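You operate a simulated robot arm through the tools that you are given. There is no shell and no other tool.

Carry out the task below with a simulated two-armed robot. There is one attempt and no reset: what you move stays moved.

## Task
Find the roughest bearing, leave the dial there, stop trainer, oil and cooling.
Fine: read all five while it runs, each till the needle settles; oil off once it stands still; no push refused; leave the other controls alone.

It is judged by the outcome, as a careful person would: the job done as asked, and still so three seconds after it is handed in. It fails if anything else is knocked over, pushed out of place, dropped, spilled or broken.

## Robot
Two 7-joint arms with fingered hands on one trunk that stands fixed in place. Base frame: the origin is at the foot of the trunk, x ahead of it, y to its left, z up. Lengths are in mm, angles in degrees, forces in N, time in s.
The left shoulder is at [106, 173, 997], the right one opposite. With the tool pointing down near the work surface each hand reaches from about 100 to 800 mm from the base axis, measured 20 degrees to its own side. Payload 3.5 kg a hand.
Tool frame (each hand has its own): the origin (TCP) lies between the finger pads and is the grasp point; the fingertips stand 25 mm ahead of it; z points along the fingers, y is the line along which they close. The gripper opens to 88 mm; its body begins 29 mm behind the TCP. The gripper is a hand of 3 fingers: y runs from the thumb to the fingers, the wrist lies at [-13, -97, -162] in the tool frame, and closing takes about 1.5 s.
Orientation is told as [roll, pitch, yaw] about the base's x, y, z axes, in that order, counted from this pose: with the fingers straight down and the wrist toward the robot, the tool's x, y and z point along [0, 1, 0], [1, 0, 0] and [0, 0, -1] of the base frame.

## Interface
- The arms move only by the tool play_rows. It takes "left_motion", "right_motion" or both (then of equal length, played together; a hand with none holds still); each is a list of rows, each a list of 6 numbers: the shift along the tool's x, y, z in mm, then the turn, a rotation vector about the tool's x, y, z in degrees. In form: [[x, y, z, rx, ry, rz], ...]. A call has 1 to 20 rows; each row shifts and turns the commanded pose from where the row before left it, along the tool's axes as they then stand. "left_jaw" and "right_jaw" are, for a hand that has rows, the opening, from 0 (shut) to 1 (fully open), set as the call begins (left out, the last holds). A row lasts 0.2 s, in which the tool goes at most 50 mm and 8.6 degrees; a call with a longer step from one row to the next is refused whole, and so is a gripper value outside its range. A pose out of reach is approached as far as the arm can. The call stops where the force on the tool passes 40 N (or 10 N more than at its start, if that is more) or the arm is blocked; 0.2 s more then pass. The fingers move at their own pace (about 72 mm/s each) and stop on an object; they squeeze with about 27 N. The grip force told is the motor's: it shows also when the fingers shut on nothing. Time passes only in rows, and 0.2 s behind the last, so rows that do not move let the fingers close. It gives the time, the measured TCP pose, the force on the tool (base axes), the opening and the grip force at its end, in the units of the frame above (readings bear some noise), with the torque about the TCP (base axes, N m) and any sound that the robot's microphone picked up, and new pictures: "show" is both (left out), scene, wrist or none (wrist: the cameras of the hands that moved).
- Cameras (640 x 400 px; columns grow to the right, rows downward): "scene" is now at [236, 28, 1208.5]; the picture's right is [0.46, -0.88, -0.16], its down [-0.73, -0.27, -0.63] and it looks along [0.51, 0.40, -0.76] (base axes); focal length 247 px, centre (320, 200). "left" rides on the left gripper at [-58, -85, -99] in its tool frame; the picture's right is [-0.67, -0.35, 0.66], its down [0.69, -0.63, 0.37] and it looks along [0.29, 0.69, 0.66] (tool axes); focal length 261 px, centre (320, 200). "right" rides on the right gripper at [58, -85, -99] in its tool frame; the picture's right is [-0.67, 0.35, -0.66], its down [-0.69, -0.63, 0.37] and it looks along [-0.28, 0.69, 0.66] (tool axes); focal length 261 px, centre (320, 200).
- raise_lower(by): moves the trunk up (or, below 0, down) by that many mm; the arms and the scene camera ride with it, the base frame stays. It gives what a move gives, with no picture.
- curl_fingers(index, middle, thumb_bend, thumb_turn, hand): sets how far each is bent, from 0 (flat) to 100 (curled in); at 30 the hand is open as for a grip, at 70 the pads meet at the TCP. One left out holds its place. A second passes; each finger stops where it meets its share of the squeeze, and holds until it gets a number again. A gripper value or a shape takes the hand back. It gives what a move gives, with no picture; readings hold the bend of each and the force on the fingers (four entries, about 0 where the hand has none), thumb and palm. thumb_turn goes from beside the hand (0) to across from the fingers (100), as for a grip.
- preshape(shape, hand): the hand has 3 fingers and takes this shape, open, in about a second: jaw (thumb against the fingers, like two jaws); tri (thumb and two fingers); tip (a fingertip pinch); poke (one finger out to press); point (the index stretched); flat (the hand flat); cup (the hand cupped); fist (a fist). The gripper value then closes the fingers along that shape, each until it touches; the sizes above hold for jaw. It gives what a move gives, with no picture.
- turn_head(pan, tilt): turns the head with the scene camera to pan (to the left, within 86 degrees either way) and tilt (down, from -29 to 69), counted from straight ahead of the robot (the tilt from the chest, where the trunk bows). It gives what a move gives, and a new picture of the scene camera.
- point_at(camera, pixels): for up to 12 pixels [column, row] of the newest picture of that camera ("zoom" is the newest enlarged one), the place [x, y, z] in the base frame of the surface seen there, good to about 3 mm, but the place of the scene camera against the robot may be out by one fixed shift of up to 25 mm in any direction. It takes no simulated time.
- inspect(camera, box): a new picture of the part [left, top, right, bottom] of that camera's present view, enlarged. It takes no simulated time.
- hand_in(): hands the job in; it is judged then, once.

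Unless the task says otherwise, let go and move clear before handing in.

The tools are called as name(argument=value, ...) on one line, values as JSON. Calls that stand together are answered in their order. play_rows: Moves the arms, as the interface text tells. Its arguments: {"type":"object","properties":{"left_motion":{"type":"array"},"left_jaw":{"type":"number"},"right_motion":{"type":"array"},"right_jaw":{"type":"number"},"show":{"type":"string","enum":["both","scene","wrist","none"]}},"required":[]} The other tools are called the same way: raise_lower (by) moves the trunk up or down; preshape (shape, hand) gives the hand a shape; curl_fingers (index, middle, thumb_bend, thumb_turn, hand) moves the fingers one by one; turn_head (pan, tilt) turns the head that bears the scene camera; point_at (camera, pixels) gives the place of the surface under pixels of a picture; inspect (camera, box) takes an enlarged picture of a part of a camera's view; hand_in () hands the job in.

At the start:

```text
t: 0.0
left_ee_pos: [338.5, 398.3, 1009.2]
left_tool_rot: [0.0, 0.0, -0.1]
left_wrist_force: [0.0, -0.4, 0.6]
left_moment: [0.01, 0.01, -0.04]
left_finger_gap: 87.5
left_grip_force: 0.1
left_shape: jaw
left_bend: [30.0, 30.0, 30.0, 98.0]
left_finger forces: [0.0, 0.0, 0.0, 0.0, 0.0, 0.0]
right_ee_pos: [402.5, 37.1, 1008.2]
right_tool_rot: [0.0, 0.0, 0.1]
right_wrist_force: [-0.1, 0.1, 0.7]
right_moment: [0.02, 0.01, -0.01]
right_finger_gap: 87.5
right_grip_force: 0.0
right_shape: jaw
right_bend: [30.0, 30.0, 30.0, 98.0]
right_finger forces: [0.0, 0.0, 0.0, 0.0, 0.1, 0.1]
trunk travel left (down, up): [-100.0, 355.0]
head pan, tilt (commanded): [28.8, 33.6]
```

scene: 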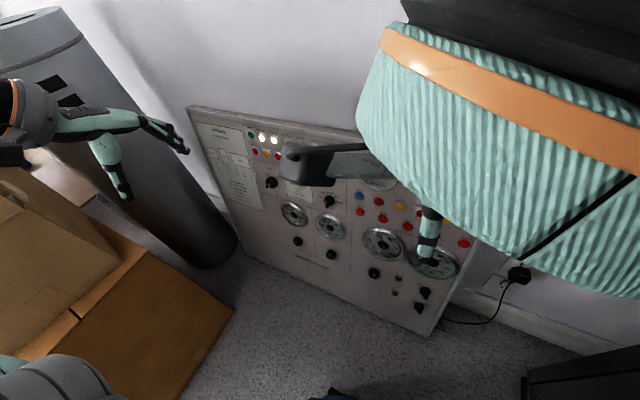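
right: 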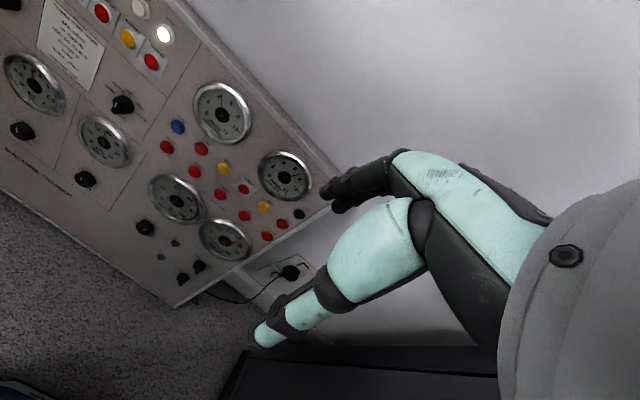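
left: 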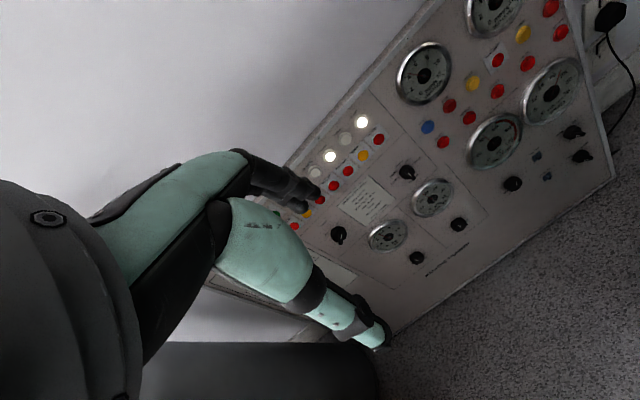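

The scene shows a control panel against the far wall (gauges, lamps, buttons and knobs), partly hidden by the right arm. I'll look closer at the labels in each camera before moving.

inspect(camera="scene", box=[180, 100, 340, 200])

inspect(camera="left", box=[270, 90, 430, 190])

inspect(camera="right", box=[0, 0, 200, 125])

inspect(camera="left", box=[300, 150, 500, 275])

```text
4.00 times, centred on (260, 150) of scene
```

zoom: 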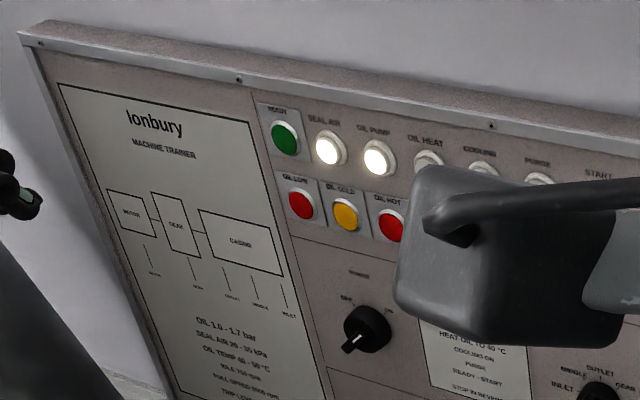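

```text
4.00 times, centred on (350, 140) of left
```

zoom: 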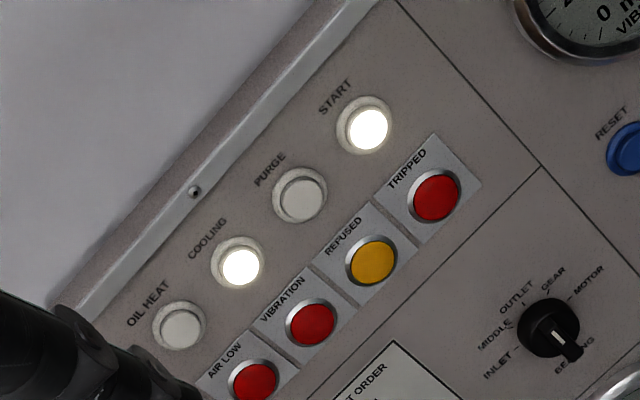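

```text
3.20 times, centred on (100, 62) of right
```

zoom: 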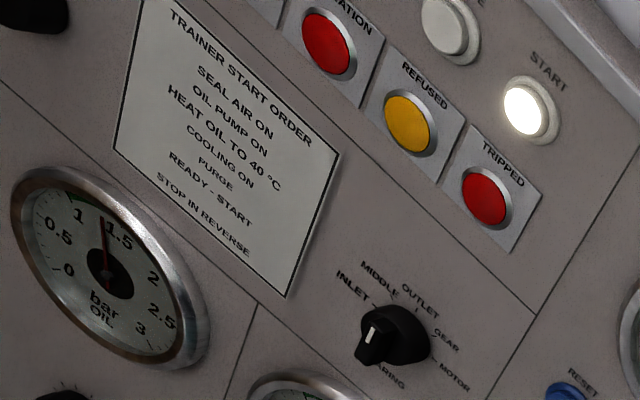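

```text
3.20 times, centred on (400, 212) of left
```

zoom: 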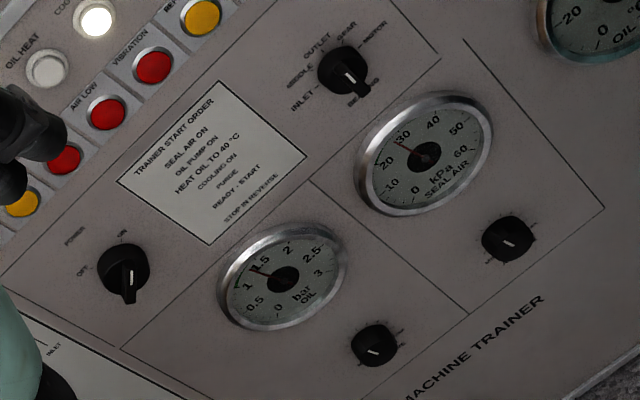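

The lamps lit are SEAL AIR, OIL PUMP, COOLING and START, and the start-order plate says "STOP IN REVERSE". I'll zoom further on the selector, the gauges and the remaining buttons.

inspect(camera="left", box=[375, 147, 439, 187])

inspect(camera="left", box=[380, 0, 540, 100])

inspect(camera="left", box=[440, 0, 640, 125])

inspect(camera="left", box=[440, 75, 640, 200])

inspect(camera="right", box=[120, 70, 330, 200])

inspect(camera="right", box=[120, 150, 330, 280])

```text
10.00 times, centred on (407, 167) of left
```

zoom: 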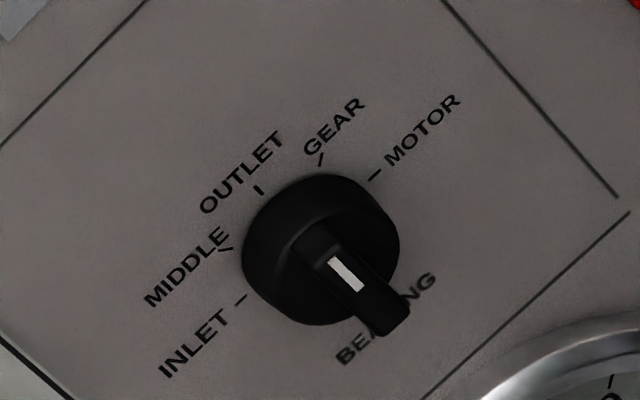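

```text
4.00 times, centred on (460, 50) of left
```

zoom: 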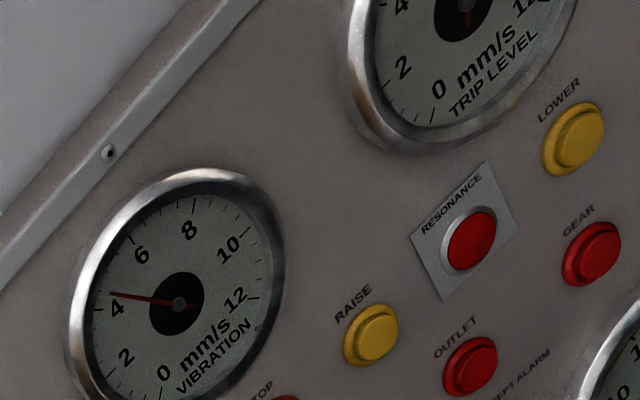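

```text
3.20 times, centred on (540, 62) of left
```

zoom: 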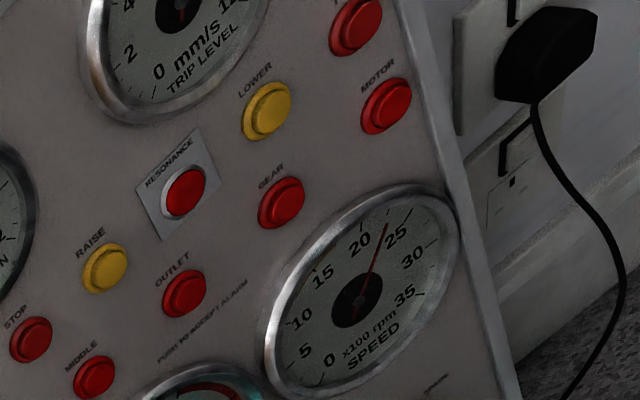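

```text
3.20 times, centred on (540, 138) of left
```

zoom: 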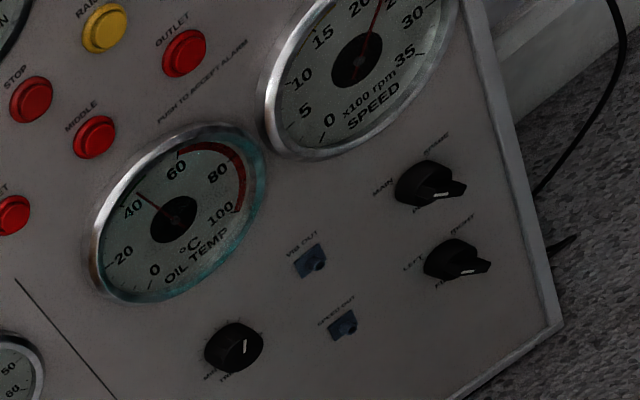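

```text
3.05 times, centred on (225, 135) of right
```

zoom: 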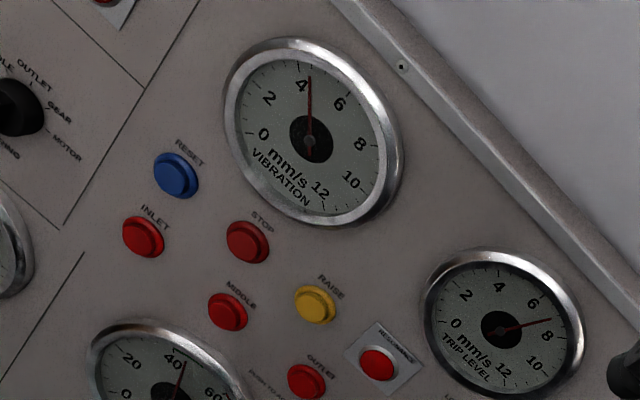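

```text
3.05 times, centred on (225, 215) of right
```

zoom: 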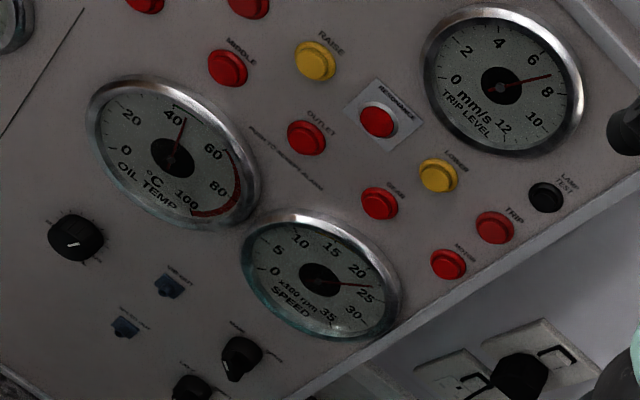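

The plate has a STOP button (left of the gauge cluster) besides RESET, alarm-accept and trip-level buttons; vibration now reads about 4.2 mm/s at 2200 rpm. I'll measure the positions of the controls with the hand cameras and compare with the scene camera.

point_at(camera="left", pixels=[[362, 122], [346, 137], [330, 156], [315, 172], [379, 139], [407, 172], [443, 142], [428, 127], [339, 235], [424, 76], [490, 140], [549, 91]])

point_at(camera="right", pixels=[[201, 148], [178, 127], [167, 146], [123, 104], [165, 33], [194, 172], [300, 213], [222, 113], [285, 175], [176, 199], [145, 228], [70, 150]])

point_at(camera="scene", pixels=[[262, 138], [274, 140], [251, 135], [271, 183], [329, 201], [190, 108], [294, 213], [331, 226], [383, 243], [360, 196], [235, 235], [415, 330]])

```text
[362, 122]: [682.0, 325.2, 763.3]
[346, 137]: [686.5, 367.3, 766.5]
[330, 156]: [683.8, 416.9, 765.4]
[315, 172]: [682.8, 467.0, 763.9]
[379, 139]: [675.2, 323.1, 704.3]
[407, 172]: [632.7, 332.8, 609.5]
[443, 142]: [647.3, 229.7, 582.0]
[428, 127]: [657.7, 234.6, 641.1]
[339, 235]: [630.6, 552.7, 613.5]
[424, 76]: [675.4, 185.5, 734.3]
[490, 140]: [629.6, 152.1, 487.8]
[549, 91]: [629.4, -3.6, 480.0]
```

```text
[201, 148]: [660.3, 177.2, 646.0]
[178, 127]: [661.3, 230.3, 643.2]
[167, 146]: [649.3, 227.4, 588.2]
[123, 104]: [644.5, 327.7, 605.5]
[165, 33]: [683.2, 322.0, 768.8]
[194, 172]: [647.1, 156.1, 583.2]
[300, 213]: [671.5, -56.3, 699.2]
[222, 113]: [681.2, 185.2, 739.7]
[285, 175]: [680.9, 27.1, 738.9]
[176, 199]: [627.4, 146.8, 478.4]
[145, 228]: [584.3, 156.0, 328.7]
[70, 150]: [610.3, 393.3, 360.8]
```

```text
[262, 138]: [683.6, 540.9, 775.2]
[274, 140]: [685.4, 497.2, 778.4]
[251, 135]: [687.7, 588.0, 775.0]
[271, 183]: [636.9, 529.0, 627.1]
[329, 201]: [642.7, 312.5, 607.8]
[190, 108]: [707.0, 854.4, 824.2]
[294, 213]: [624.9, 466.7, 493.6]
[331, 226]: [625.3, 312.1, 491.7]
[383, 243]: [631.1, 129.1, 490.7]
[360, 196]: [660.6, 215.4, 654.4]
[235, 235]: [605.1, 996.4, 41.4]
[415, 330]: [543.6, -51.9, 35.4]
```

The scene camera is offset by roughly (+2, -17, +12) mm from the hand cameras, and the panel leans back (x≈590 low, 685 at the top button row). Before moving the right arm out of the view I'll check what is on the right side.

turn_head(pan=-30, tilt=35)

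point_at(camera="right", pixels=[[300, 380], [450, 380], [370, 350], [300, 260]])

```text
t: 1.3
left_ee_pos: [340.0, 397.2, 1008.6]
left_tool_rot: [-0.1, 0.0, -0.1]
left_wrist_force: [-0.1, -0.3, 0.0]
left_moment: [0.02, -0.03, -0.01]
left_finger_gap: 87.5
left_grip_force: 0.0
left_shape: jaw
left_bend: [30.0, 30.0, 30.0, 98.0]
left_finger forces: [0.0, 0.0, 0.1, 0.0, 0.1, 0.1]
right_ee_pos: [403.4, 35.9, 1007.0]
right_tool_rot: [0.0, 0.3, -0.3]
right_wrist_force: [0.3, -0.5, -0.2]
right_moment: [0.02, -0.01, -0.01]
right_finger_gap: 87.5
right_grip_force: 0.1
right_shape: jaw
right_bend: [30.0, 30.0, 30.0, 98.0]
right_finger forces: [0.1, 0.0, 0.0, 0.1, 0.1, 0.0]
trunk travel left (down, up): [-100.0, 355.0]
head pan, tilt (commanded): [-30.0, 35.0]
```

scene: 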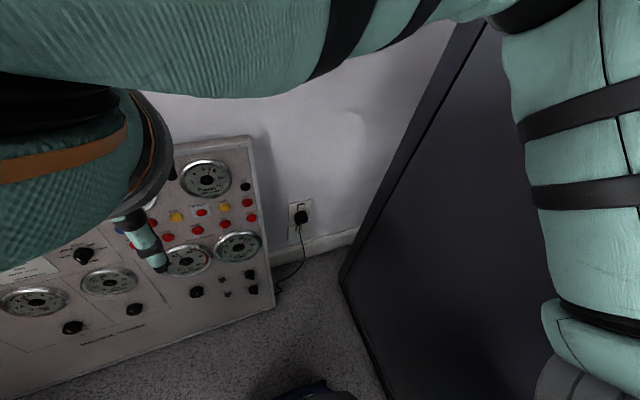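

```text
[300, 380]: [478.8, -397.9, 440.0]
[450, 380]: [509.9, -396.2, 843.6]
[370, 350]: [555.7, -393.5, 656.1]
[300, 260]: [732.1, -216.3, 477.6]
```

A dark cabinet wall stands at y≈-396 on the right, so I'll leave the right arm where it is: its camera already sees the vibration and speed gauges well. I'll look to the left to check the clearance for the left arm.

turn_head(pan=60, tilt=30)

inspect(camera="right", box=[90, 70, 160, 114])

```text
t: 2.9
left_ee_pos: [338.6, 397.9, 1009.0]
left_tool_rot: [0.0, 0.0, -0.2]
left_wrist_force: [0.1, 0.0, 0.5]
left_moment: [0.0, 0.01, 0.0]
left_finger_gap: 87.8
left_grip_force: 0.0
left_shape: jaw
left_bend: [30.0, 30.0, 30.0, 98.0]
left_finger forces: [0.0, 0.0, 0.0, 0.1, 0.0, 0.0]
right_ee_pos: [402.1, 36.2, 1006.6]
right_tool_rot: [-0.1, 0.1, -0.1]
right_wrist_force: [-0.1, -0.3, 0.3]
right_moment: [-0.03, 0.04, 0.01]
right_finger_gap: 87.9
right_grip_force: 0.1
right_shape: jaw
right_bend: [30.0, 30.0, 30.0, 98.0]
right_finger forces: [0.0, 0.1, 0.0, 0.1, 0.1, 0.0]
trunk travel left (down, up): [-100.0, 355.0]
head pan, tilt (commanded): [60.0, 30.0]
```

scene: 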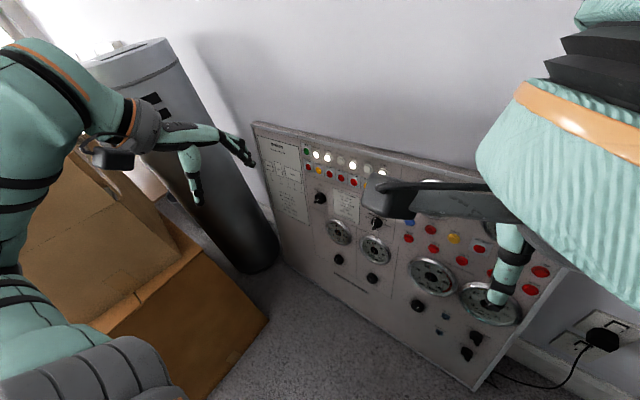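

```text
9.09 times, centred on (125, 92) of right
```

zoom: 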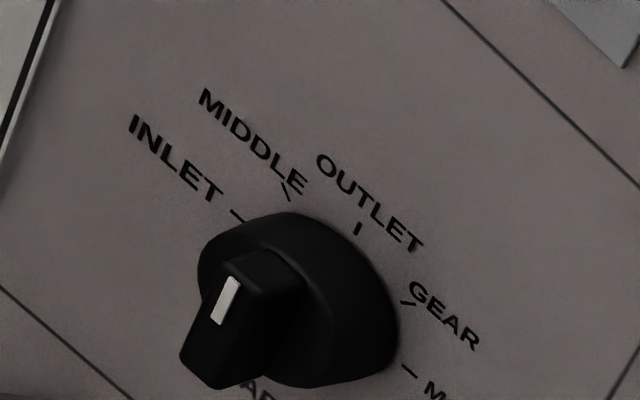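

The white mark on the selector is at the upper end of the bar and points straight up to OUTLET; ticks are 45° apart (INLET -90°, MOTOR +90°). I'll measure the boxes and cylinder at left and the selector from the newest images.

point_at(camera="scene", pixels=[[60, 250], [110, 220], [160, 240], [200, 300], [130, 60], [200, 200], [30, 80], [20, 200], [140, 330], [100, 300]])

point_at(camera="right", pixels=[[115, 102], [112, 110], [118, 98], [127, 105], [116, 94], [135, 110], [121, 87], [129, 91]])

inspect(camera="right", box=[180, 70, 270, 126])

```text
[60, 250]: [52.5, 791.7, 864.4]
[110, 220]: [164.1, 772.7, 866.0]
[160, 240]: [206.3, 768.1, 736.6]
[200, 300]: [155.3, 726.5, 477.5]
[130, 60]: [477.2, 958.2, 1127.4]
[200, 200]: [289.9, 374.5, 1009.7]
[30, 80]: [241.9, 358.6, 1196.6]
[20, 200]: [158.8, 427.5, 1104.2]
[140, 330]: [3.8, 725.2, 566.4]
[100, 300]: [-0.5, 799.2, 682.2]
```

```text
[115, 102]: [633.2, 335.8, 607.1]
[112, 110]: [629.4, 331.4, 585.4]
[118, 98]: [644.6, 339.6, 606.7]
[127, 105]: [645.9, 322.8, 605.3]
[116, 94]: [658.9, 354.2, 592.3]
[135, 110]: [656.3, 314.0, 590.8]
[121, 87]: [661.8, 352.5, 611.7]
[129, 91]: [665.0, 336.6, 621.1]
```

```text
7.11 times, centred on (225, 98) of right
```

zoom: 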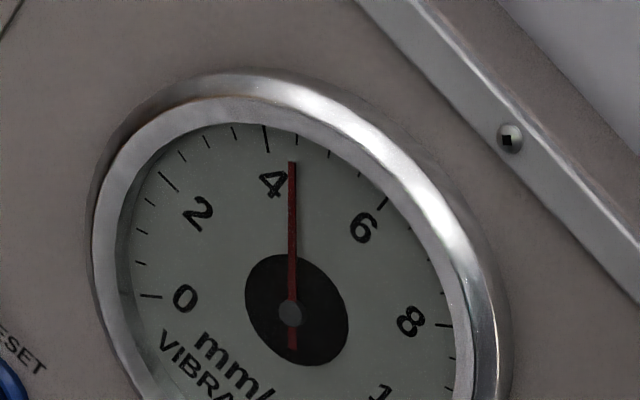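

OUTLET reads about 4.4 mm/s, and boxes are well left (y>720). I'll now swing the left hand to point at the panel while moving forward and down.

play_rows(left_motion=[[0, 15, 25, -8.5, 0, 0], [0, 11.1, 26.9, -8.5, 0, 0], [0, 7, 28.3, -8.5, 0, 0], [0, 2.8, 29, -8.5, 0, 0], [0, -1.5, 29.1, -8.5, 0, 0], [0, -5.8, 28.6, -8.5, 0, 0], [0, -10, 27.4, -8.5, 0, 0], [0, -13.9, 25.6, -8.5, 0, 0], [0, -17.6, 23.3, -8.5, 0, 0]], show="both")

```text
t: 4.9
left_ee_pos: [472.7, 394.6, 957.8]
left_tool_rot: [-1.0, -64.4, 5.2]
left_wrist_force: [-0.2, -0.3, -0.2]
left_moment: [-0.02, -0.04, 0.01]
left_finger_gap: 88.0
left_grip_force: 0.0
left_shape: jaw
left_bend: [30.0, 30.0, 30.0, 98.0]
left_finger forces: [0.0, 0.0, 0.0, 0.0, 0.0, 0.0]
left hand out of reach, approached as far as the arm can: row 2, 3, 4, 5, 6, 7
right_ee_pos: [404.3, 36.0, 1005.7]
right_tool_rot: [-0.4, 0.3, -0.1]
right_wrist_force: [0.2, -0.2, -1.2]
right_moment: [-0.02, -0.03, 0.02]
right_finger_gap: 87.7
right_grip_force: 0.1
right_shape: jaw
right_bend: [30.0, 30.0, 30.0, 98.0]
right_finger forces: [0.1, 0.0, 0.1, 0.0, 0.1, 0.1]
trunk travel left (down, up): [-100.0, 355.0]
head pan, tilt (commanded): [60.0, 30.0]
```

scene: 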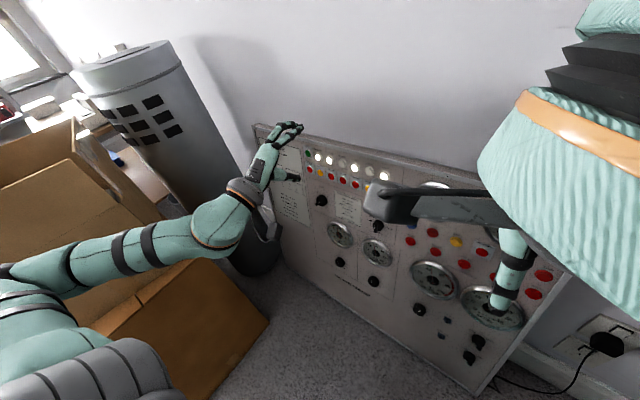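
left: 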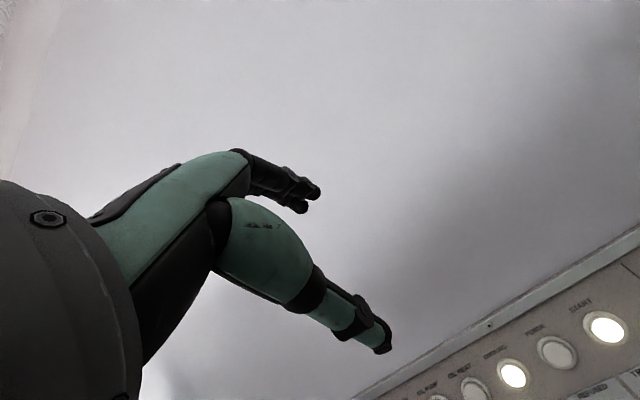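

The hand lags behind the commanded pose (z 958 versus 784); I'll hold still for a few rows to see where it goes.

play_rows(left_motion=[[0, 0, 0, 0, 0, 0], [0, 0, 0, 0, 0, 0], [0, 0, 0, 0, 0, 0], [0, 0, 0, 0, 0, 0]], show="both")

```text
t: 5.9
left_ee_pos: [473.0, 393.3, 957.8]
left_tool_rot: [-0.8, -64.5, 4.9]
left_wrist_force: [0.4, 0.6, -0.5]
left_moment: [0.0, -0.01, 0.01]
left_finger_gap: 87.8
left_grip_force: 0.1
left_shape: jaw
left_bend: [30.0, 30.0, 30.0, 98.0]
left_finger forces: [0.0, 0.1, 0.1, 0.0, 0.1, 0.0]
right_ee_pos: [402.8, 36.0, 1007.1]
right_tool_rot: [-0.1, 0.1, -0.1]
right_wrist_force: [0.9, 0.7, 0.6]
right_moment: [0.0, 0.02, 0.02]
right_finger_gap: 87.6
right_grip_force: 0.1
right_shape: jaw
right_bend: [30.0, 30.0, 30.0, 98.0]
right_finger forces: [0.1, 0.1, 0.0, 0.0, 0.0, 0.0]
trunk travel left (down, up): [-100.0, 355.0]
head pan, tilt (commanded): [60.0, 30.0]
```

scene: 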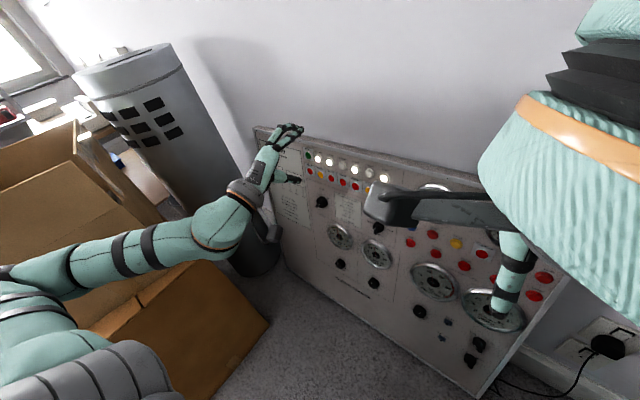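
left: 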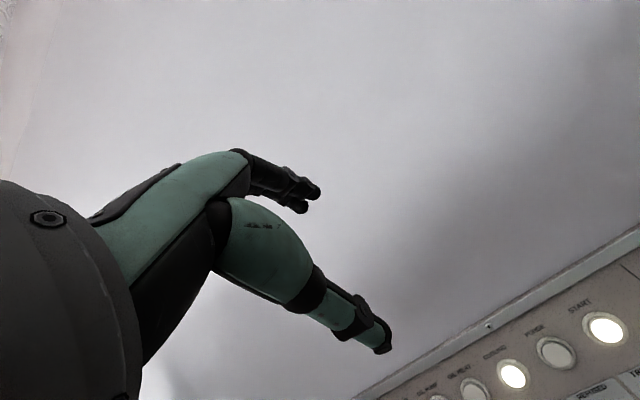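

The wrist limit stopped the rotation at pitch -64.5°. I'll test whether the arm can go down and forward in this orientation, well clear of the panel.

play_rows(left_motion=[[-5.4, -26.3, 19.2, 0, 0, 0], [-5.4, -26.3, 19.2, 0, 0, 0], [-5.4, -26.3, 19.2, 0, 0, 0], [-5.4, -26.3, 19.2, 0, 0, 0], [-5.4, -26.3, 19.2, 0, 0, 0], [-5.4, -26.3, 19.2, 0, 0, 0]], show="scene")

```text
t: 7.3
left_ee_pos: [512.8, 361.2, 767.1]
left_tool_rot: [-0.6, -64.5, 4.9]
left_wrist_force: [0.2, -0.5, -0.3]
left_moment: [0.05, 0.0, 0.03]
left_finger_gap: 87.9
left_grip_force: 0.2
left_shape: jaw
left_bend: [30.0, 30.0, 30.0, 98.0]
left_finger forces: [0.0, 0.0, 0.0, 0.0, 0.1, 0.1]
right_ee_pos: [403.7, 35.9, 1006.6]
right_tool_rot: [-0.2, 0.3, -0.2]
right_wrist_force: [0.2, 0.9, 0.3]
right_moment: [0.01, -0.01, -0.03]
right_finger_gap: 87.7
right_grip_force: 0.0
right_shape: jaw
right_bend: [30.0, 30.0, 30.0, 98.0]
right_finger forces: [0.0, 0.1, 0.1, 0.0, 0.0, 0.1]
trunk travel left (down, up): [-100.0, 355.0]
head pan, tilt (commanded): [60.0, 30.0]
```

scene: 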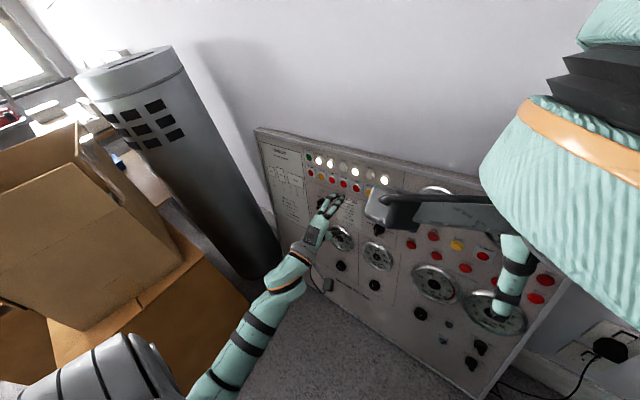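

This pose is reachable now: TCP (513, 361, 767), pitch -64.5. I'll finish the pitch to about -78 (facing the panel squarely) and take out the 5° yaw while going down a little more.

play_rows(left_motion=[[-3, -20, 5, -6.5, 0, 0], [-3, -25, 0, -6.5, 0, 0], [-3, -25, -3, 0, 5, 0], [-3, -25, -3, 0, 0, 0]], show="both")

```text
t: 8.3
left_ee_pos: [483.4, 348.5, 673.4]
left_tool_rot: [3.6, -77.6, 5.6]
left_wrist_force: [0.4, 0.3, -0.5]
left_moment: [-0.04, -0.01, -0.03]
left_finger_gap: 87.8
left_grip_force: 0.2
left_shape: jaw
left_bend: [30.0, 30.0, 30.0, 98.0]
left_finger forces: [0.1, 0.0, 0.0, 0.0, 0.0, 0.0]
right_ee_pos: [402.1, 36.1, 1006.3]
right_tool_rot: [-0.2, 0.1, -0.1]
right_wrist_force: [1.1, 0.0, 0.8]
right_moment: [-0.01, 0.03, 0.02]
right_finger_gap: 87.3
right_grip_force: 0.0
right_shape: jaw
right_bend: [30.0, 30.0, 30.0, 98.0]
right_finger forces: [0.1, 0.0, 0.1, 0.1, 0.0, 0.0]
trunk travel left (down, up): [-100.0, 355.0]
head pan, tilt (commanded): [60.0, 30.0]
```

scene: 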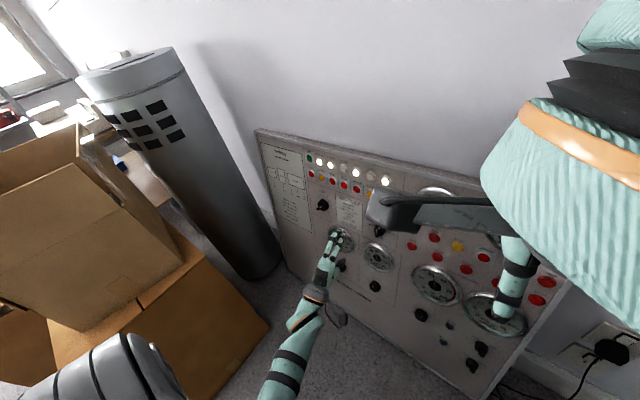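
left: 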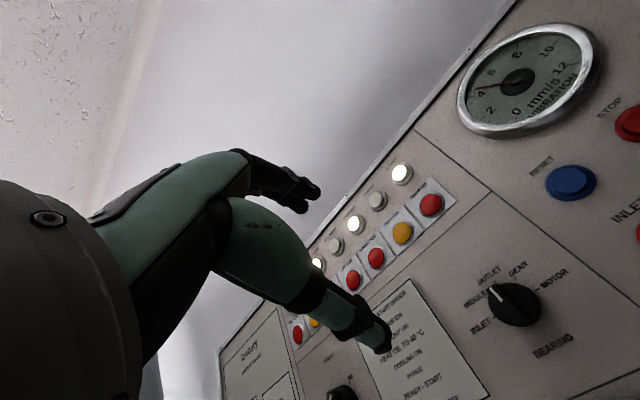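

The left camera now shows the selector clearly (515, 305) with its mark at OUTLET, and the vibration gauge. I'll square up the yaw (about 9° off) and roll the hand -90° so that the jaws close horizontally on the vertical bar.

play_rows(left_motion=[[0, 0, 0, 0, -4.6, 0], [0, 0, 0, 0, -4.6, 0], [0, 0, 0, 0, 0, -8.2], [0, 0, 0, 0, 0, -8.2], [0, 0, 0, 0, 0, -8.2], [0, 0, 0, 0, 0, -8.2], [0, 0, 0, 0, 0, -8.2], [0, 0, 0, 0, 0, -8.2], [0, 0, 0, 0, 0, -8.2], [0, 0, 0, 0, 0, -8.2], [0, 0, 0, 0, 0, -8.2], [0, 0, 0, 0, 0, -8.2], [0, 0, 0, 0, 0, -8]], show="both")

```text
t: 10.7
left_ee_pos: [486.1, 386.7, 694.8]
left_tool_rot: [-75.3, -27.8, 83.1]
left_wrist_force: [-0.5, -1.4, 0.2]
left_moment: [-0.01, 0.0, -0.02]
left_finger_gap: 88.3
left_grip_force: 0.2
left_shape: jaw
left_bend: [30.0, 30.0, 30.0, 98.0]
left_finger forces: [0.0, 0.0, 0.0, 0.1, 0.0, 0.0]
right_ee_pos: [403.4, 35.5, 1003.6]
right_tool_rot: [-0.5, 0.4, -0.2]
right_wrist_force: [-0.3, 0.5, 0.4]
right_moment: [0.0, -0.02, 0.01]
right_finger_gap: 87.5
right_grip_force: 0.0
right_shape: jaw
right_bend: [30.0, 30.0, 30.0, 98.0]
right_finger forces: [0.1, 0.0, 0.1, 0.1, 0.0, 0.1]
trunk travel left (down, up): [-100.0, 355.0]
head pan, tilt (commanded): [60.0, 30.0]
stopped in row 11 (left hand): the arm was blocked; the commanded pose is now the measured one
```

scene: 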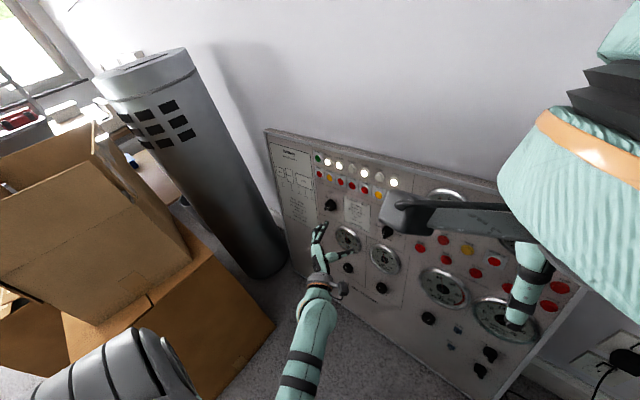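
left: 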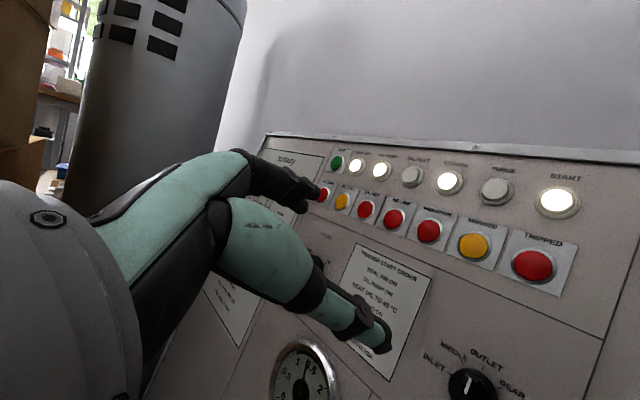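

The roll stopped at about -62° because the arm was blocked (force only ~1.5 N, so something up the arm or a joint limit). I'll look down at the left elbow before going on.

turn_head(pan=50, tilt=65)

```text
t: 11.7
left_ee_pos: [486.0, 386.7, 695.5]
left_tool_rot: [-75.5, -27.7, 83.1]
left_wrist_force: [0.2, 0.8, 0.0]
left_moment: [0.04, 0.03, -0.01]
left_finger_gap: 88.0
left_grip_force: 0.0
left_shape: jaw
left_bend: [30.0, 30.0, 30.0, 98.0]
left_finger forces: [0.1, 0.0, 0.1, 0.1, 0.0, 0.1]
right_ee_pos: [404.4, 35.6, 1003.1]
right_tool_rot: [-0.7, 0.2, -0.3]
right_wrist_force: [0.1, 0.4, 0.3]
right_moment: [0.02, 0.0, -0.01]
right_finger_gap: 87.6
right_grip_force: 0.1
right_shape: jaw
right_bend: [30.0, 30.0, 30.0, 98.0]
right_finger forces: [0.0, 0.0, 0.1, 0.0, 0.1, 0.1]
trunk travel left (down, up): [-100.0, 355.0]
head pan, tilt (commanded): [50.0, 65.0]
```

scene: 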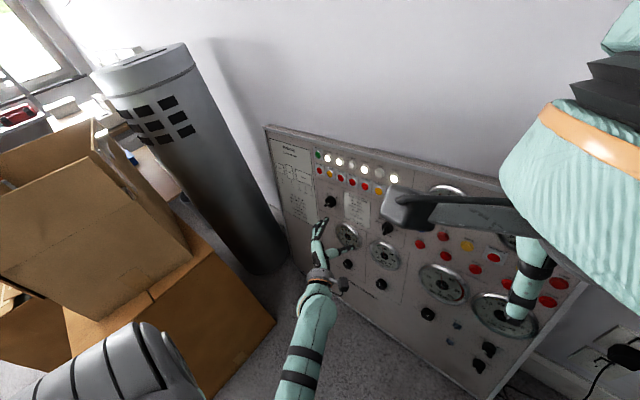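

The head no longer turns as commanded (the picture barely changed), so the left arm seems to be touching the head or trunk. I'll back out: undo part of the roll and go back toward the previous position.

play_rows(left_motion=[[0, -11, 0, 0, 0, 8.2], [0, -11, 0, 0, 0, 8.2], [0, -11, 0, 0, 0, 8.2], [0, -11, 0, 0, 0, 8.2]], show="both")

```text
t: 12.7
left_ee_pos: [480.2, 353.0, 667.1]
left_tool_rot: [-64.5, -58.8, 67.9]
left_wrist_force: [0.6, 0.7, 0.1]
left_moment: [0.0, 0.0, -0.02]
left_finger_gap: 87.9
left_grip_force: 0.0
left_shape: jaw
left_bend: [30.0, 30.0, 30.0, 98.0]
left_finger forces: [0.0, 0.0, 0.0, 0.0, 0.1, 0.0]
right_ee_pos: [403.7, 35.2, 1003.3]
right_tool_rot: [-0.6, 0.3, -0.3]
right_wrist_force: [0.8, -0.3, 0.8]
right_moment: [-0.01, -0.01, -0.02]
right_finger_gap: 87.4
right_grip_force: 0.0
right_shape: jaw
right_bend: [30.0, 30.0, 30.0, 98.0]
right_finger forces: [0.1, 0.0, 0.0, 0.0, 0.1, 0.0]
trunk travel left (down, up): [-100.0, 355.0]
head pan, tilt (commanded): [50.0, 65.0]
```

scene: 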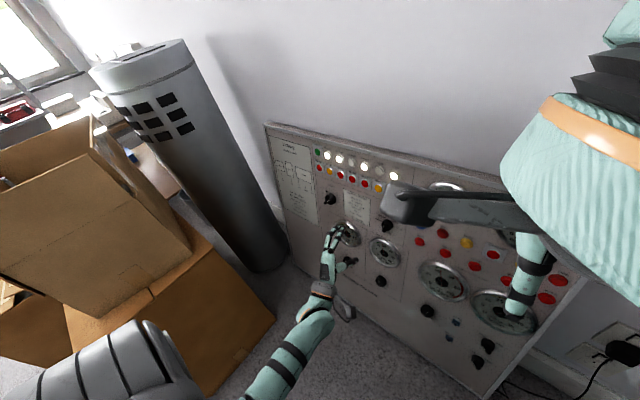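
left: 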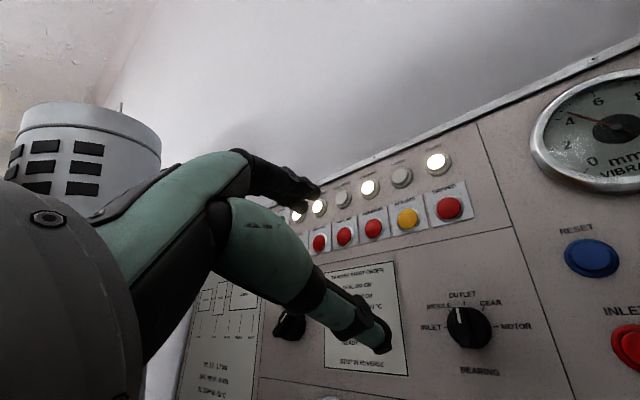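

The left arm is free again, but the scene view still has not followed the last head command. I'll send the head back to pan 60, tilt 30 to see whether it is stuck.

turn_head(pan=60, tilt=25)

point_at(camera="scene", pixels=[[265, 380], [310, 320], [120, 365], [545, 130], [600, 200], [520, 270], [410, 210], [300, 370]])

```text
t: 13.8
left_ee_pos: [479.0, 354.1, 667.7]
left_tool_rot: [-64.6, -58.5, 68.0]
left_wrist_force: [-0.5, -0.3, -0.8]
left_moment: [-0.01, 0.02, 0.04]
left_finger_gap: 88.0
left_grip_force: 0.0
left_shape: jaw
left_bend: [30.0, 30.0, 30.0, 98.0]
left_finger forces: [0.1, 0.0, 0.0, 0.1, 0.0, 0.1]
right_ee_pos: [405.1, 35.2, 1007.0]
right_tool_rot: [-0.3, 0.4, -0.6]
right_wrist_force: [-0.7, 0.2, 0.6]
right_moment: [0.02, 0.02, 0.01]
right_finger_gap: 87.6
right_grip_force: 0.1
right_shape: jaw
right_bend: [30.0, 30.0, 30.0, 98.0]
right_finger forces: [0.0, 0.1, 0.0, 0.0, 0.0, 0.0]
trunk travel left (down, up): [-100.0, 355.0]
head pan, tilt (commanded): [60.0, 25.0]
```

scene: 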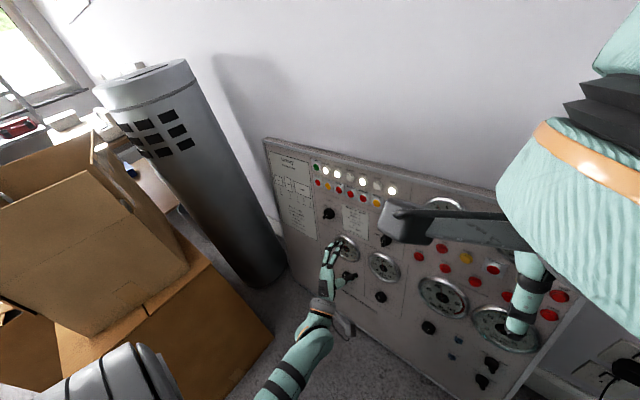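

```text
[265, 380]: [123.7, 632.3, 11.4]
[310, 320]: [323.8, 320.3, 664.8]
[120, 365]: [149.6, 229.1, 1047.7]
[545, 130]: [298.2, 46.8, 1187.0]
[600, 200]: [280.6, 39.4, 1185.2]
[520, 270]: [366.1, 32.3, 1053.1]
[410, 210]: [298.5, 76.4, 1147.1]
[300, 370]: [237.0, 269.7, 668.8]
```

The head moves again (tilting it down pressed on the right forearm, which has sprung back to 1007), so I'll keep it up. The left forearm elbow was close to the trunk, which limits rolling here; nearer the panel there is more room. Let me measure the selector precisely from the left camera first.

inspect(camera="left", box=[406, 278, 534, 358])

```text
5.00 times, centred on (470, 318) of left
```

zoom: 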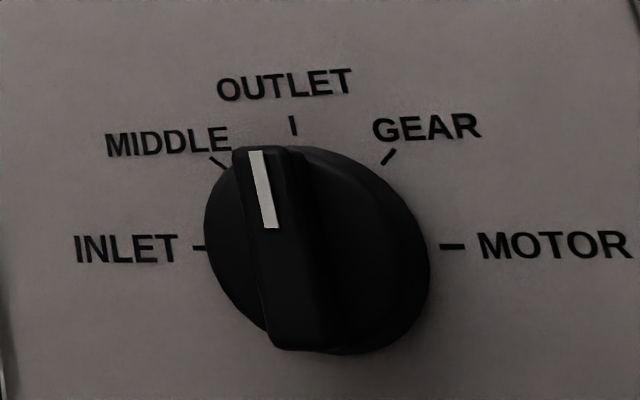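

This shows the selector bar spanning the knob, mark up at OUTLET. I'll get the 3D places of the bar ends, rim and ticks.

point_at(camera="zoom", pixels=[[258, 165], [272, 240], [290, 320], [250, 300], [310, 200], [205, 247], [455, 247], [293, 125], [390, 155], [222, 162], [400, 270], [340, 250]])

```text
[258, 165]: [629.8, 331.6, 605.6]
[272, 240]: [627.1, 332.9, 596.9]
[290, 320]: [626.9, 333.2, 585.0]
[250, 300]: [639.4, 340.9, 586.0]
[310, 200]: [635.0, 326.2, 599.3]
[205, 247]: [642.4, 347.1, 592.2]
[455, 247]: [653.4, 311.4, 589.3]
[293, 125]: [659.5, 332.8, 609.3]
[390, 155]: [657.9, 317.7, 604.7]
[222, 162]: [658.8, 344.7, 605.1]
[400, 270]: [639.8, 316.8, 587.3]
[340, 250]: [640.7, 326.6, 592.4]
```

The knob is small: centre axis hits the panel at about (655.5, 331.5, 590.7), bar front at about (628, 331.5, 596.6), bar ~30 mm long and ~9 mm thick. I'll move forward onto its axis (still ~40 mm short with the tips) and roll the hand step by step.

play_rows(left_motion=[[-0.5, -10.8, 24.2, 0, 0, 0], [-0.5, -10.8, 24.2, 0, 0, 0], [-0.5, -10.8, 24.2, 0, 0, 0], [-0.5, -10.8, 24.2, 0, 0, 0], [0, 0, 0, 0, 0, -7.6], [0, 0, 0, 0, 0, -7.6], [0, 0, 0, 0, 0, -7.6], [0, 0, 0, 0, 0, -7.6], [0, 0, 0, 0, 0, 0]], show="both")

```text
t: 15.8
left_ee_pos: [564.8, 330.9, 609.2]
left_tool_rot: [-75.1, -29.8, 82.5]
left_wrist_force: [-0.8, 0.1, -0.4]
left_moment: [0.05, 0.01, 0.01]
left_finger_gap: 87.8
left_grip_force: 0.0
left_shape: jaw
left_bend: [30.0, 30.0, 30.0, 98.0]
left_finger forces: [0.1, 0.0, 0.0, 0.1, 0.1, 0.1]
right_ee_pos: [404.2, 34.6, 1005.1]
right_tool_rot: [-0.3, 0.3, -0.2]
right_wrist_force: [-0.2, 0.1, -0.2]
right_moment: [0.02, -0.01, -0.01]
right_finger_gap: 87.5
right_grip_force: 0.0
right_shape: jaw
right_bend: [30.0, 30.0, 30.0, 98.0]
right_finger forces: [0.0, 0.0, 0.0, 0.0, 0.1, 0.0]
trunk travel left (down, up): [-100.0, 355.0]
head pan, tilt (commanded): [60.0, 25.0]
```

scene: 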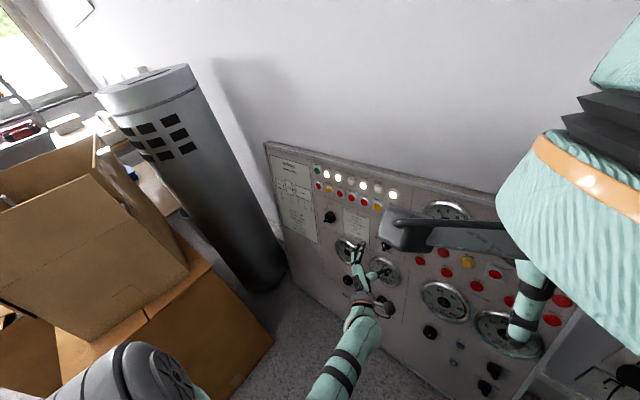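
left: 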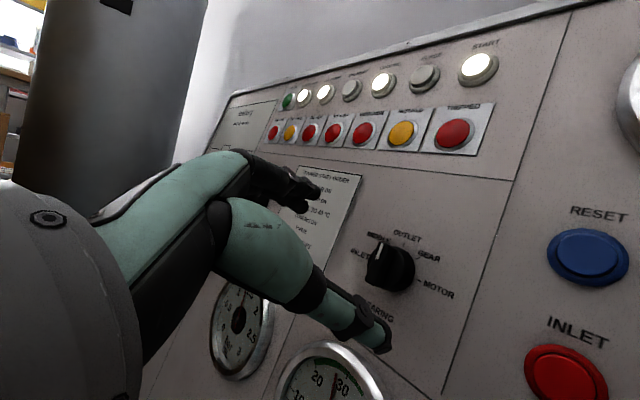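

The pose is exact (564.8, 330.9, 609.2) at roll ≈-60°. I'll roll the remaining 30° to bring the jaws horizontal.

play_rows(left_motion=[[0, 0, 0, 0, 0, -7.6], [0, 0, 0, 0, 0, -7.6], [0, 0, 0, 0, 0, -7.6], [0, 0, 0, 0, 0, -7.6], [0, 0, 0, 0, 0, 0]], show="both")

```text
t: 16.8
left_ee_pos: [571.8, 398.7, 637.3]
left_tool_rot: [-78.3, -9.8, 90.9]
left_wrist_force: [-0.1, 0.3, -0.7]
left_moment: [0.01, 0.02, -0.03]
left_finger_gap: 87.8
left_grip_force: 0.0
left_shape: jaw
left_bend: [30.0, 30.0, 30.0, 98.0]
left_finger forces: [0.0, 0.1, 0.1, 0.1, 0.0, 0.0]
right_ee_pos: [404.5, 35.7, 1004.2]
right_tool_rot: [-0.6, 0.4, -0.4]
right_wrist_force: [0.1, -1.1, 0.5]
right_moment: [-0.01, -0.02, 0.0]
right_finger_gap: 87.6
right_grip_force: 0.1
right_shape: jaw
right_bend: [30.0, 30.0, 30.0, 98.0]
right_finger forces: [0.0, 0.1, 0.1, 0.0, 0.1, 0.0]
trunk travel left (down, up): [-100.0, 355.0]
head pan, tilt (commanded): [60.0, 25.0]
stopped in row 5 (left hand): the arm was blocked; the commanded pose is now the measured one
```

scene: 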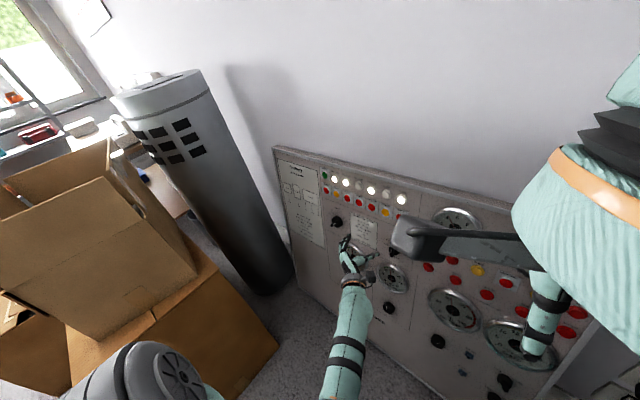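
left: 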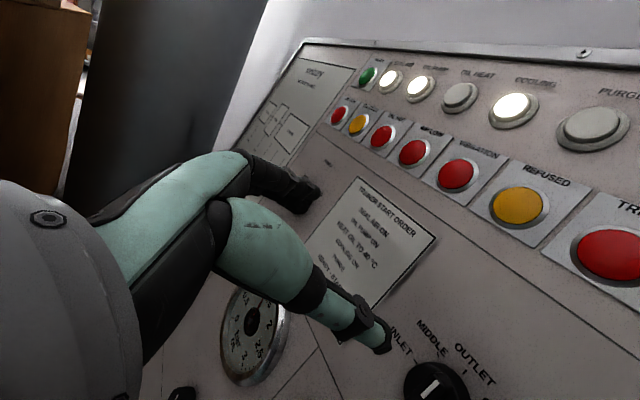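

The roll is blocked again near -80° (elbow against the trunk), so a vertical-bar grip with this arm isn't practical. Instead I'll push the bar with one fingertip on an arc, which needs no roll; first I back off to a comfortable roll of about -30°.

play_rows(left_motion=[[0.8, -19, -25, 0, 0, 8], [0.8, -19, -25, 0, 0, 8], [0.8, -19, -25, 0, 0, 8], [0, 0, 0, 0, 0, 8], [0, 0, 0, 0, 0, 8], [0, 0, 0, 0, 0, 8], [0, 0, 0, 0, 0, 0]], show="scene")

preshape(hand="left", shape="poke")

inspect(camera="left", box=[0, 0, 640, 400])

```text
t: 18.4
left_ee_pos: [495.5, 340.0, 634.0]
left_tool_rot: [-68.8, -56.2, 75.2]
left_wrist_force: [-0.4, 0.6, -0.7]
left_moment: [0.03, 0.02, 0.01]
left_finger_gap: 87.9
left_grip_force: 0.1
left_shape: jaw
left_bend: [30.0, 30.0, 30.0, 98.0]
left_finger forces: [0.0, 0.0, 0.0, 0.0, 0.0, 0.0]
right_ee_pos: [404.9, 34.8, 1003.9]
right_tool_rot: [-0.6, 0.4, -0.5]
right_wrist_force: [-0.5, -0.3, 0.1]
right_moment: [0.02, -0.04, 0.02]
right_finger_gap: 87.4
right_grip_force: 0.2
right_shape: jaw
right_bend: [30.0, 30.0, 30.0, 98.0]
right_finger forces: [0.0, 0.0, 0.0, 0.0, 0.0, 0.0]
trunk travel left (down, up): [-100.0, 355.0]
head pan, tilt (commanded): [60.0, 25.0]
```

scene: 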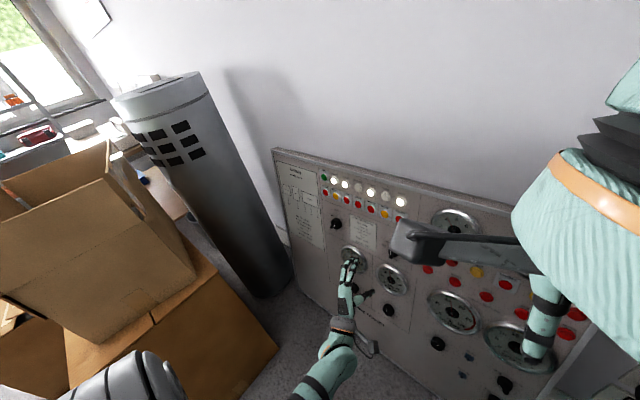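

```text
t: 19.3
left_ee_pos: [495.7, 341.0, 633.3]
left_tool_rot: [-68.9, -56.1, 75.2]
left_wrist_force: [-0.7, 0.3, -0.4]
left_moment: [-0.01, 0.03, 0.03]
left_finger_gap: 0.2
left_grip_force: 0.0
left_shape: poke
left_bend: [70.0, 70.0, 100.0, 100.0]
left_finger forces: [0.0, 0.1, 0.0, 0.0, 0.1, 0.0]
right_ee_pos: [404.6, 35.2, 1004.5]
right_tool_rot: [-0.6, 0.3, -0.4]
right_wrist_force: [0.3, 0.0, 0.9]
right_moment: [0.06, -0.01, -0.02]
right_finger_gap: 87.5
right_grip_force: 0.1
right_shape: jaw
right_bend: [30.0, 30.0, 30.0, 98.0]
right_finger forces: [0.1, 0.1, 0.0, 0.0, 0.0, 0.0]
trunk travel left (down, up): [-100.0, 355.0]
head pan, tilt (commanded): [60.0, 25.0]
```

```text
1.00 times, centred on (320, 200) of left (not enlarged: the box is as wide or as high as the picture)
```

zoom: 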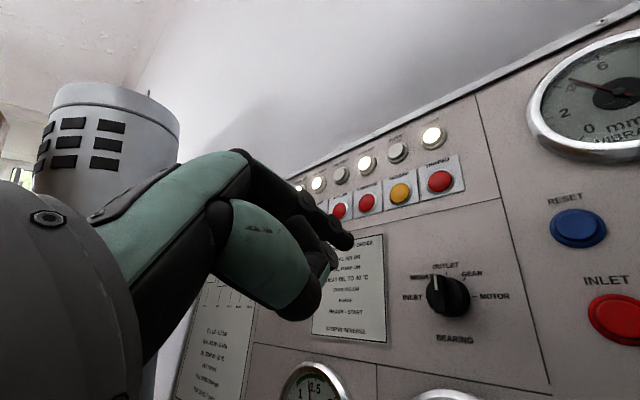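

In poke shape the index and middle tips sit together around (345, 243), where the TCP+25 mm projects. I'll curl the middle finger away so only the index stands out, and look at it.

curl_fingers(hand="left", index=70, middle=100, thumb_bend=100, thumb_turn=100)

inspect(camera="left", box=[200, 130, 520, 330])

```text
t: 20.3
left_ee_pos: [495.7, 340.9, 634.2]
left_tool_rot: [-68.9, -56.2, 75.2]
left_wrist_force: [-0.2, -0.5, -0.5]
left_moment: [0.03, 0.01, -0.03]
left_finger_gap: 14.7
left_grip_force: 0.0
left_shape: fingers
left_bend: [41.0, 100.0, 99.0, 100.0]
left_finger forces: [0.0, 0.1, 0.0, 0.0, 0.1, 0.0]
right_ee_pos: [403.3, 35.9, 1005.1]
right_tool_rot: [-0.7, 0.2, -0.4]
right_wrist_force: [0.0, 0.3, 0.2]
right_moment: [-0.01, -0.02, 0.02]
right_finger_gap: 87.6
right_grip_force: 0.0
right_shape: jaw
right_bend: [30.0, 30.0, 30.0, 98.0]
right_finger forces: [0.0, 0.0, 0.0, 0.0, 0.0, 0.1]
trunk travel left (down, up): [-100.0, 355.0]
head pan, tilt (commanded): [60.0, 25.0]
```

```text
2.00 times, centred on (360, 230) of left
```

zoom: 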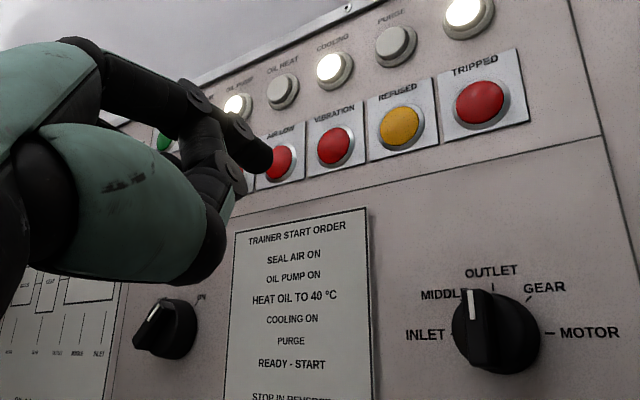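

Now one finger (index) stands out, its tip at zoom (262, 155). I'll get its exact place and re-read the knob from here.

point_at(camera="zoom", pixels=[[262, 155], [268, 158], [255, 145], [240, 130], [210, 105], [235, 175], [225, 205], [200, 260], [476, 318], [486, 355], [470, 330], [500, 330]])

inspect(camera="left", box=[260, 160, 380, 235])

```text
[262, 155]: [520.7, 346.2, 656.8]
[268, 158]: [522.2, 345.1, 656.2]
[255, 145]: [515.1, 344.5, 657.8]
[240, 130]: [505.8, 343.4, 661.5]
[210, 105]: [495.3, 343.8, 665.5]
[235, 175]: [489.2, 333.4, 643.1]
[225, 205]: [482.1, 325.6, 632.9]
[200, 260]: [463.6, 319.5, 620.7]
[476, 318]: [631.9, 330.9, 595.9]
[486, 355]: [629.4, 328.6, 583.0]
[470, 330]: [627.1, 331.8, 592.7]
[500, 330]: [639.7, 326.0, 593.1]
```

```text
5.33 times, centred on (320, 198) of left
```

zoom: 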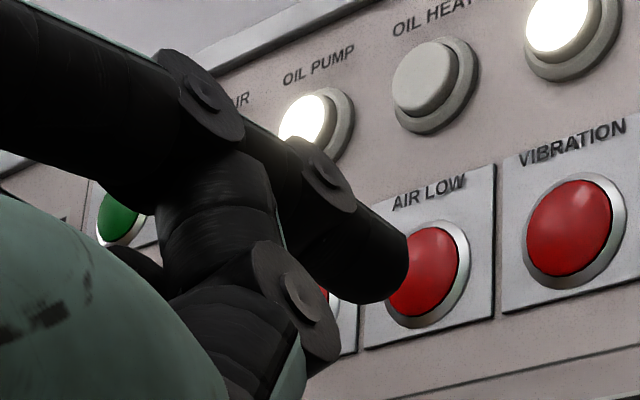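

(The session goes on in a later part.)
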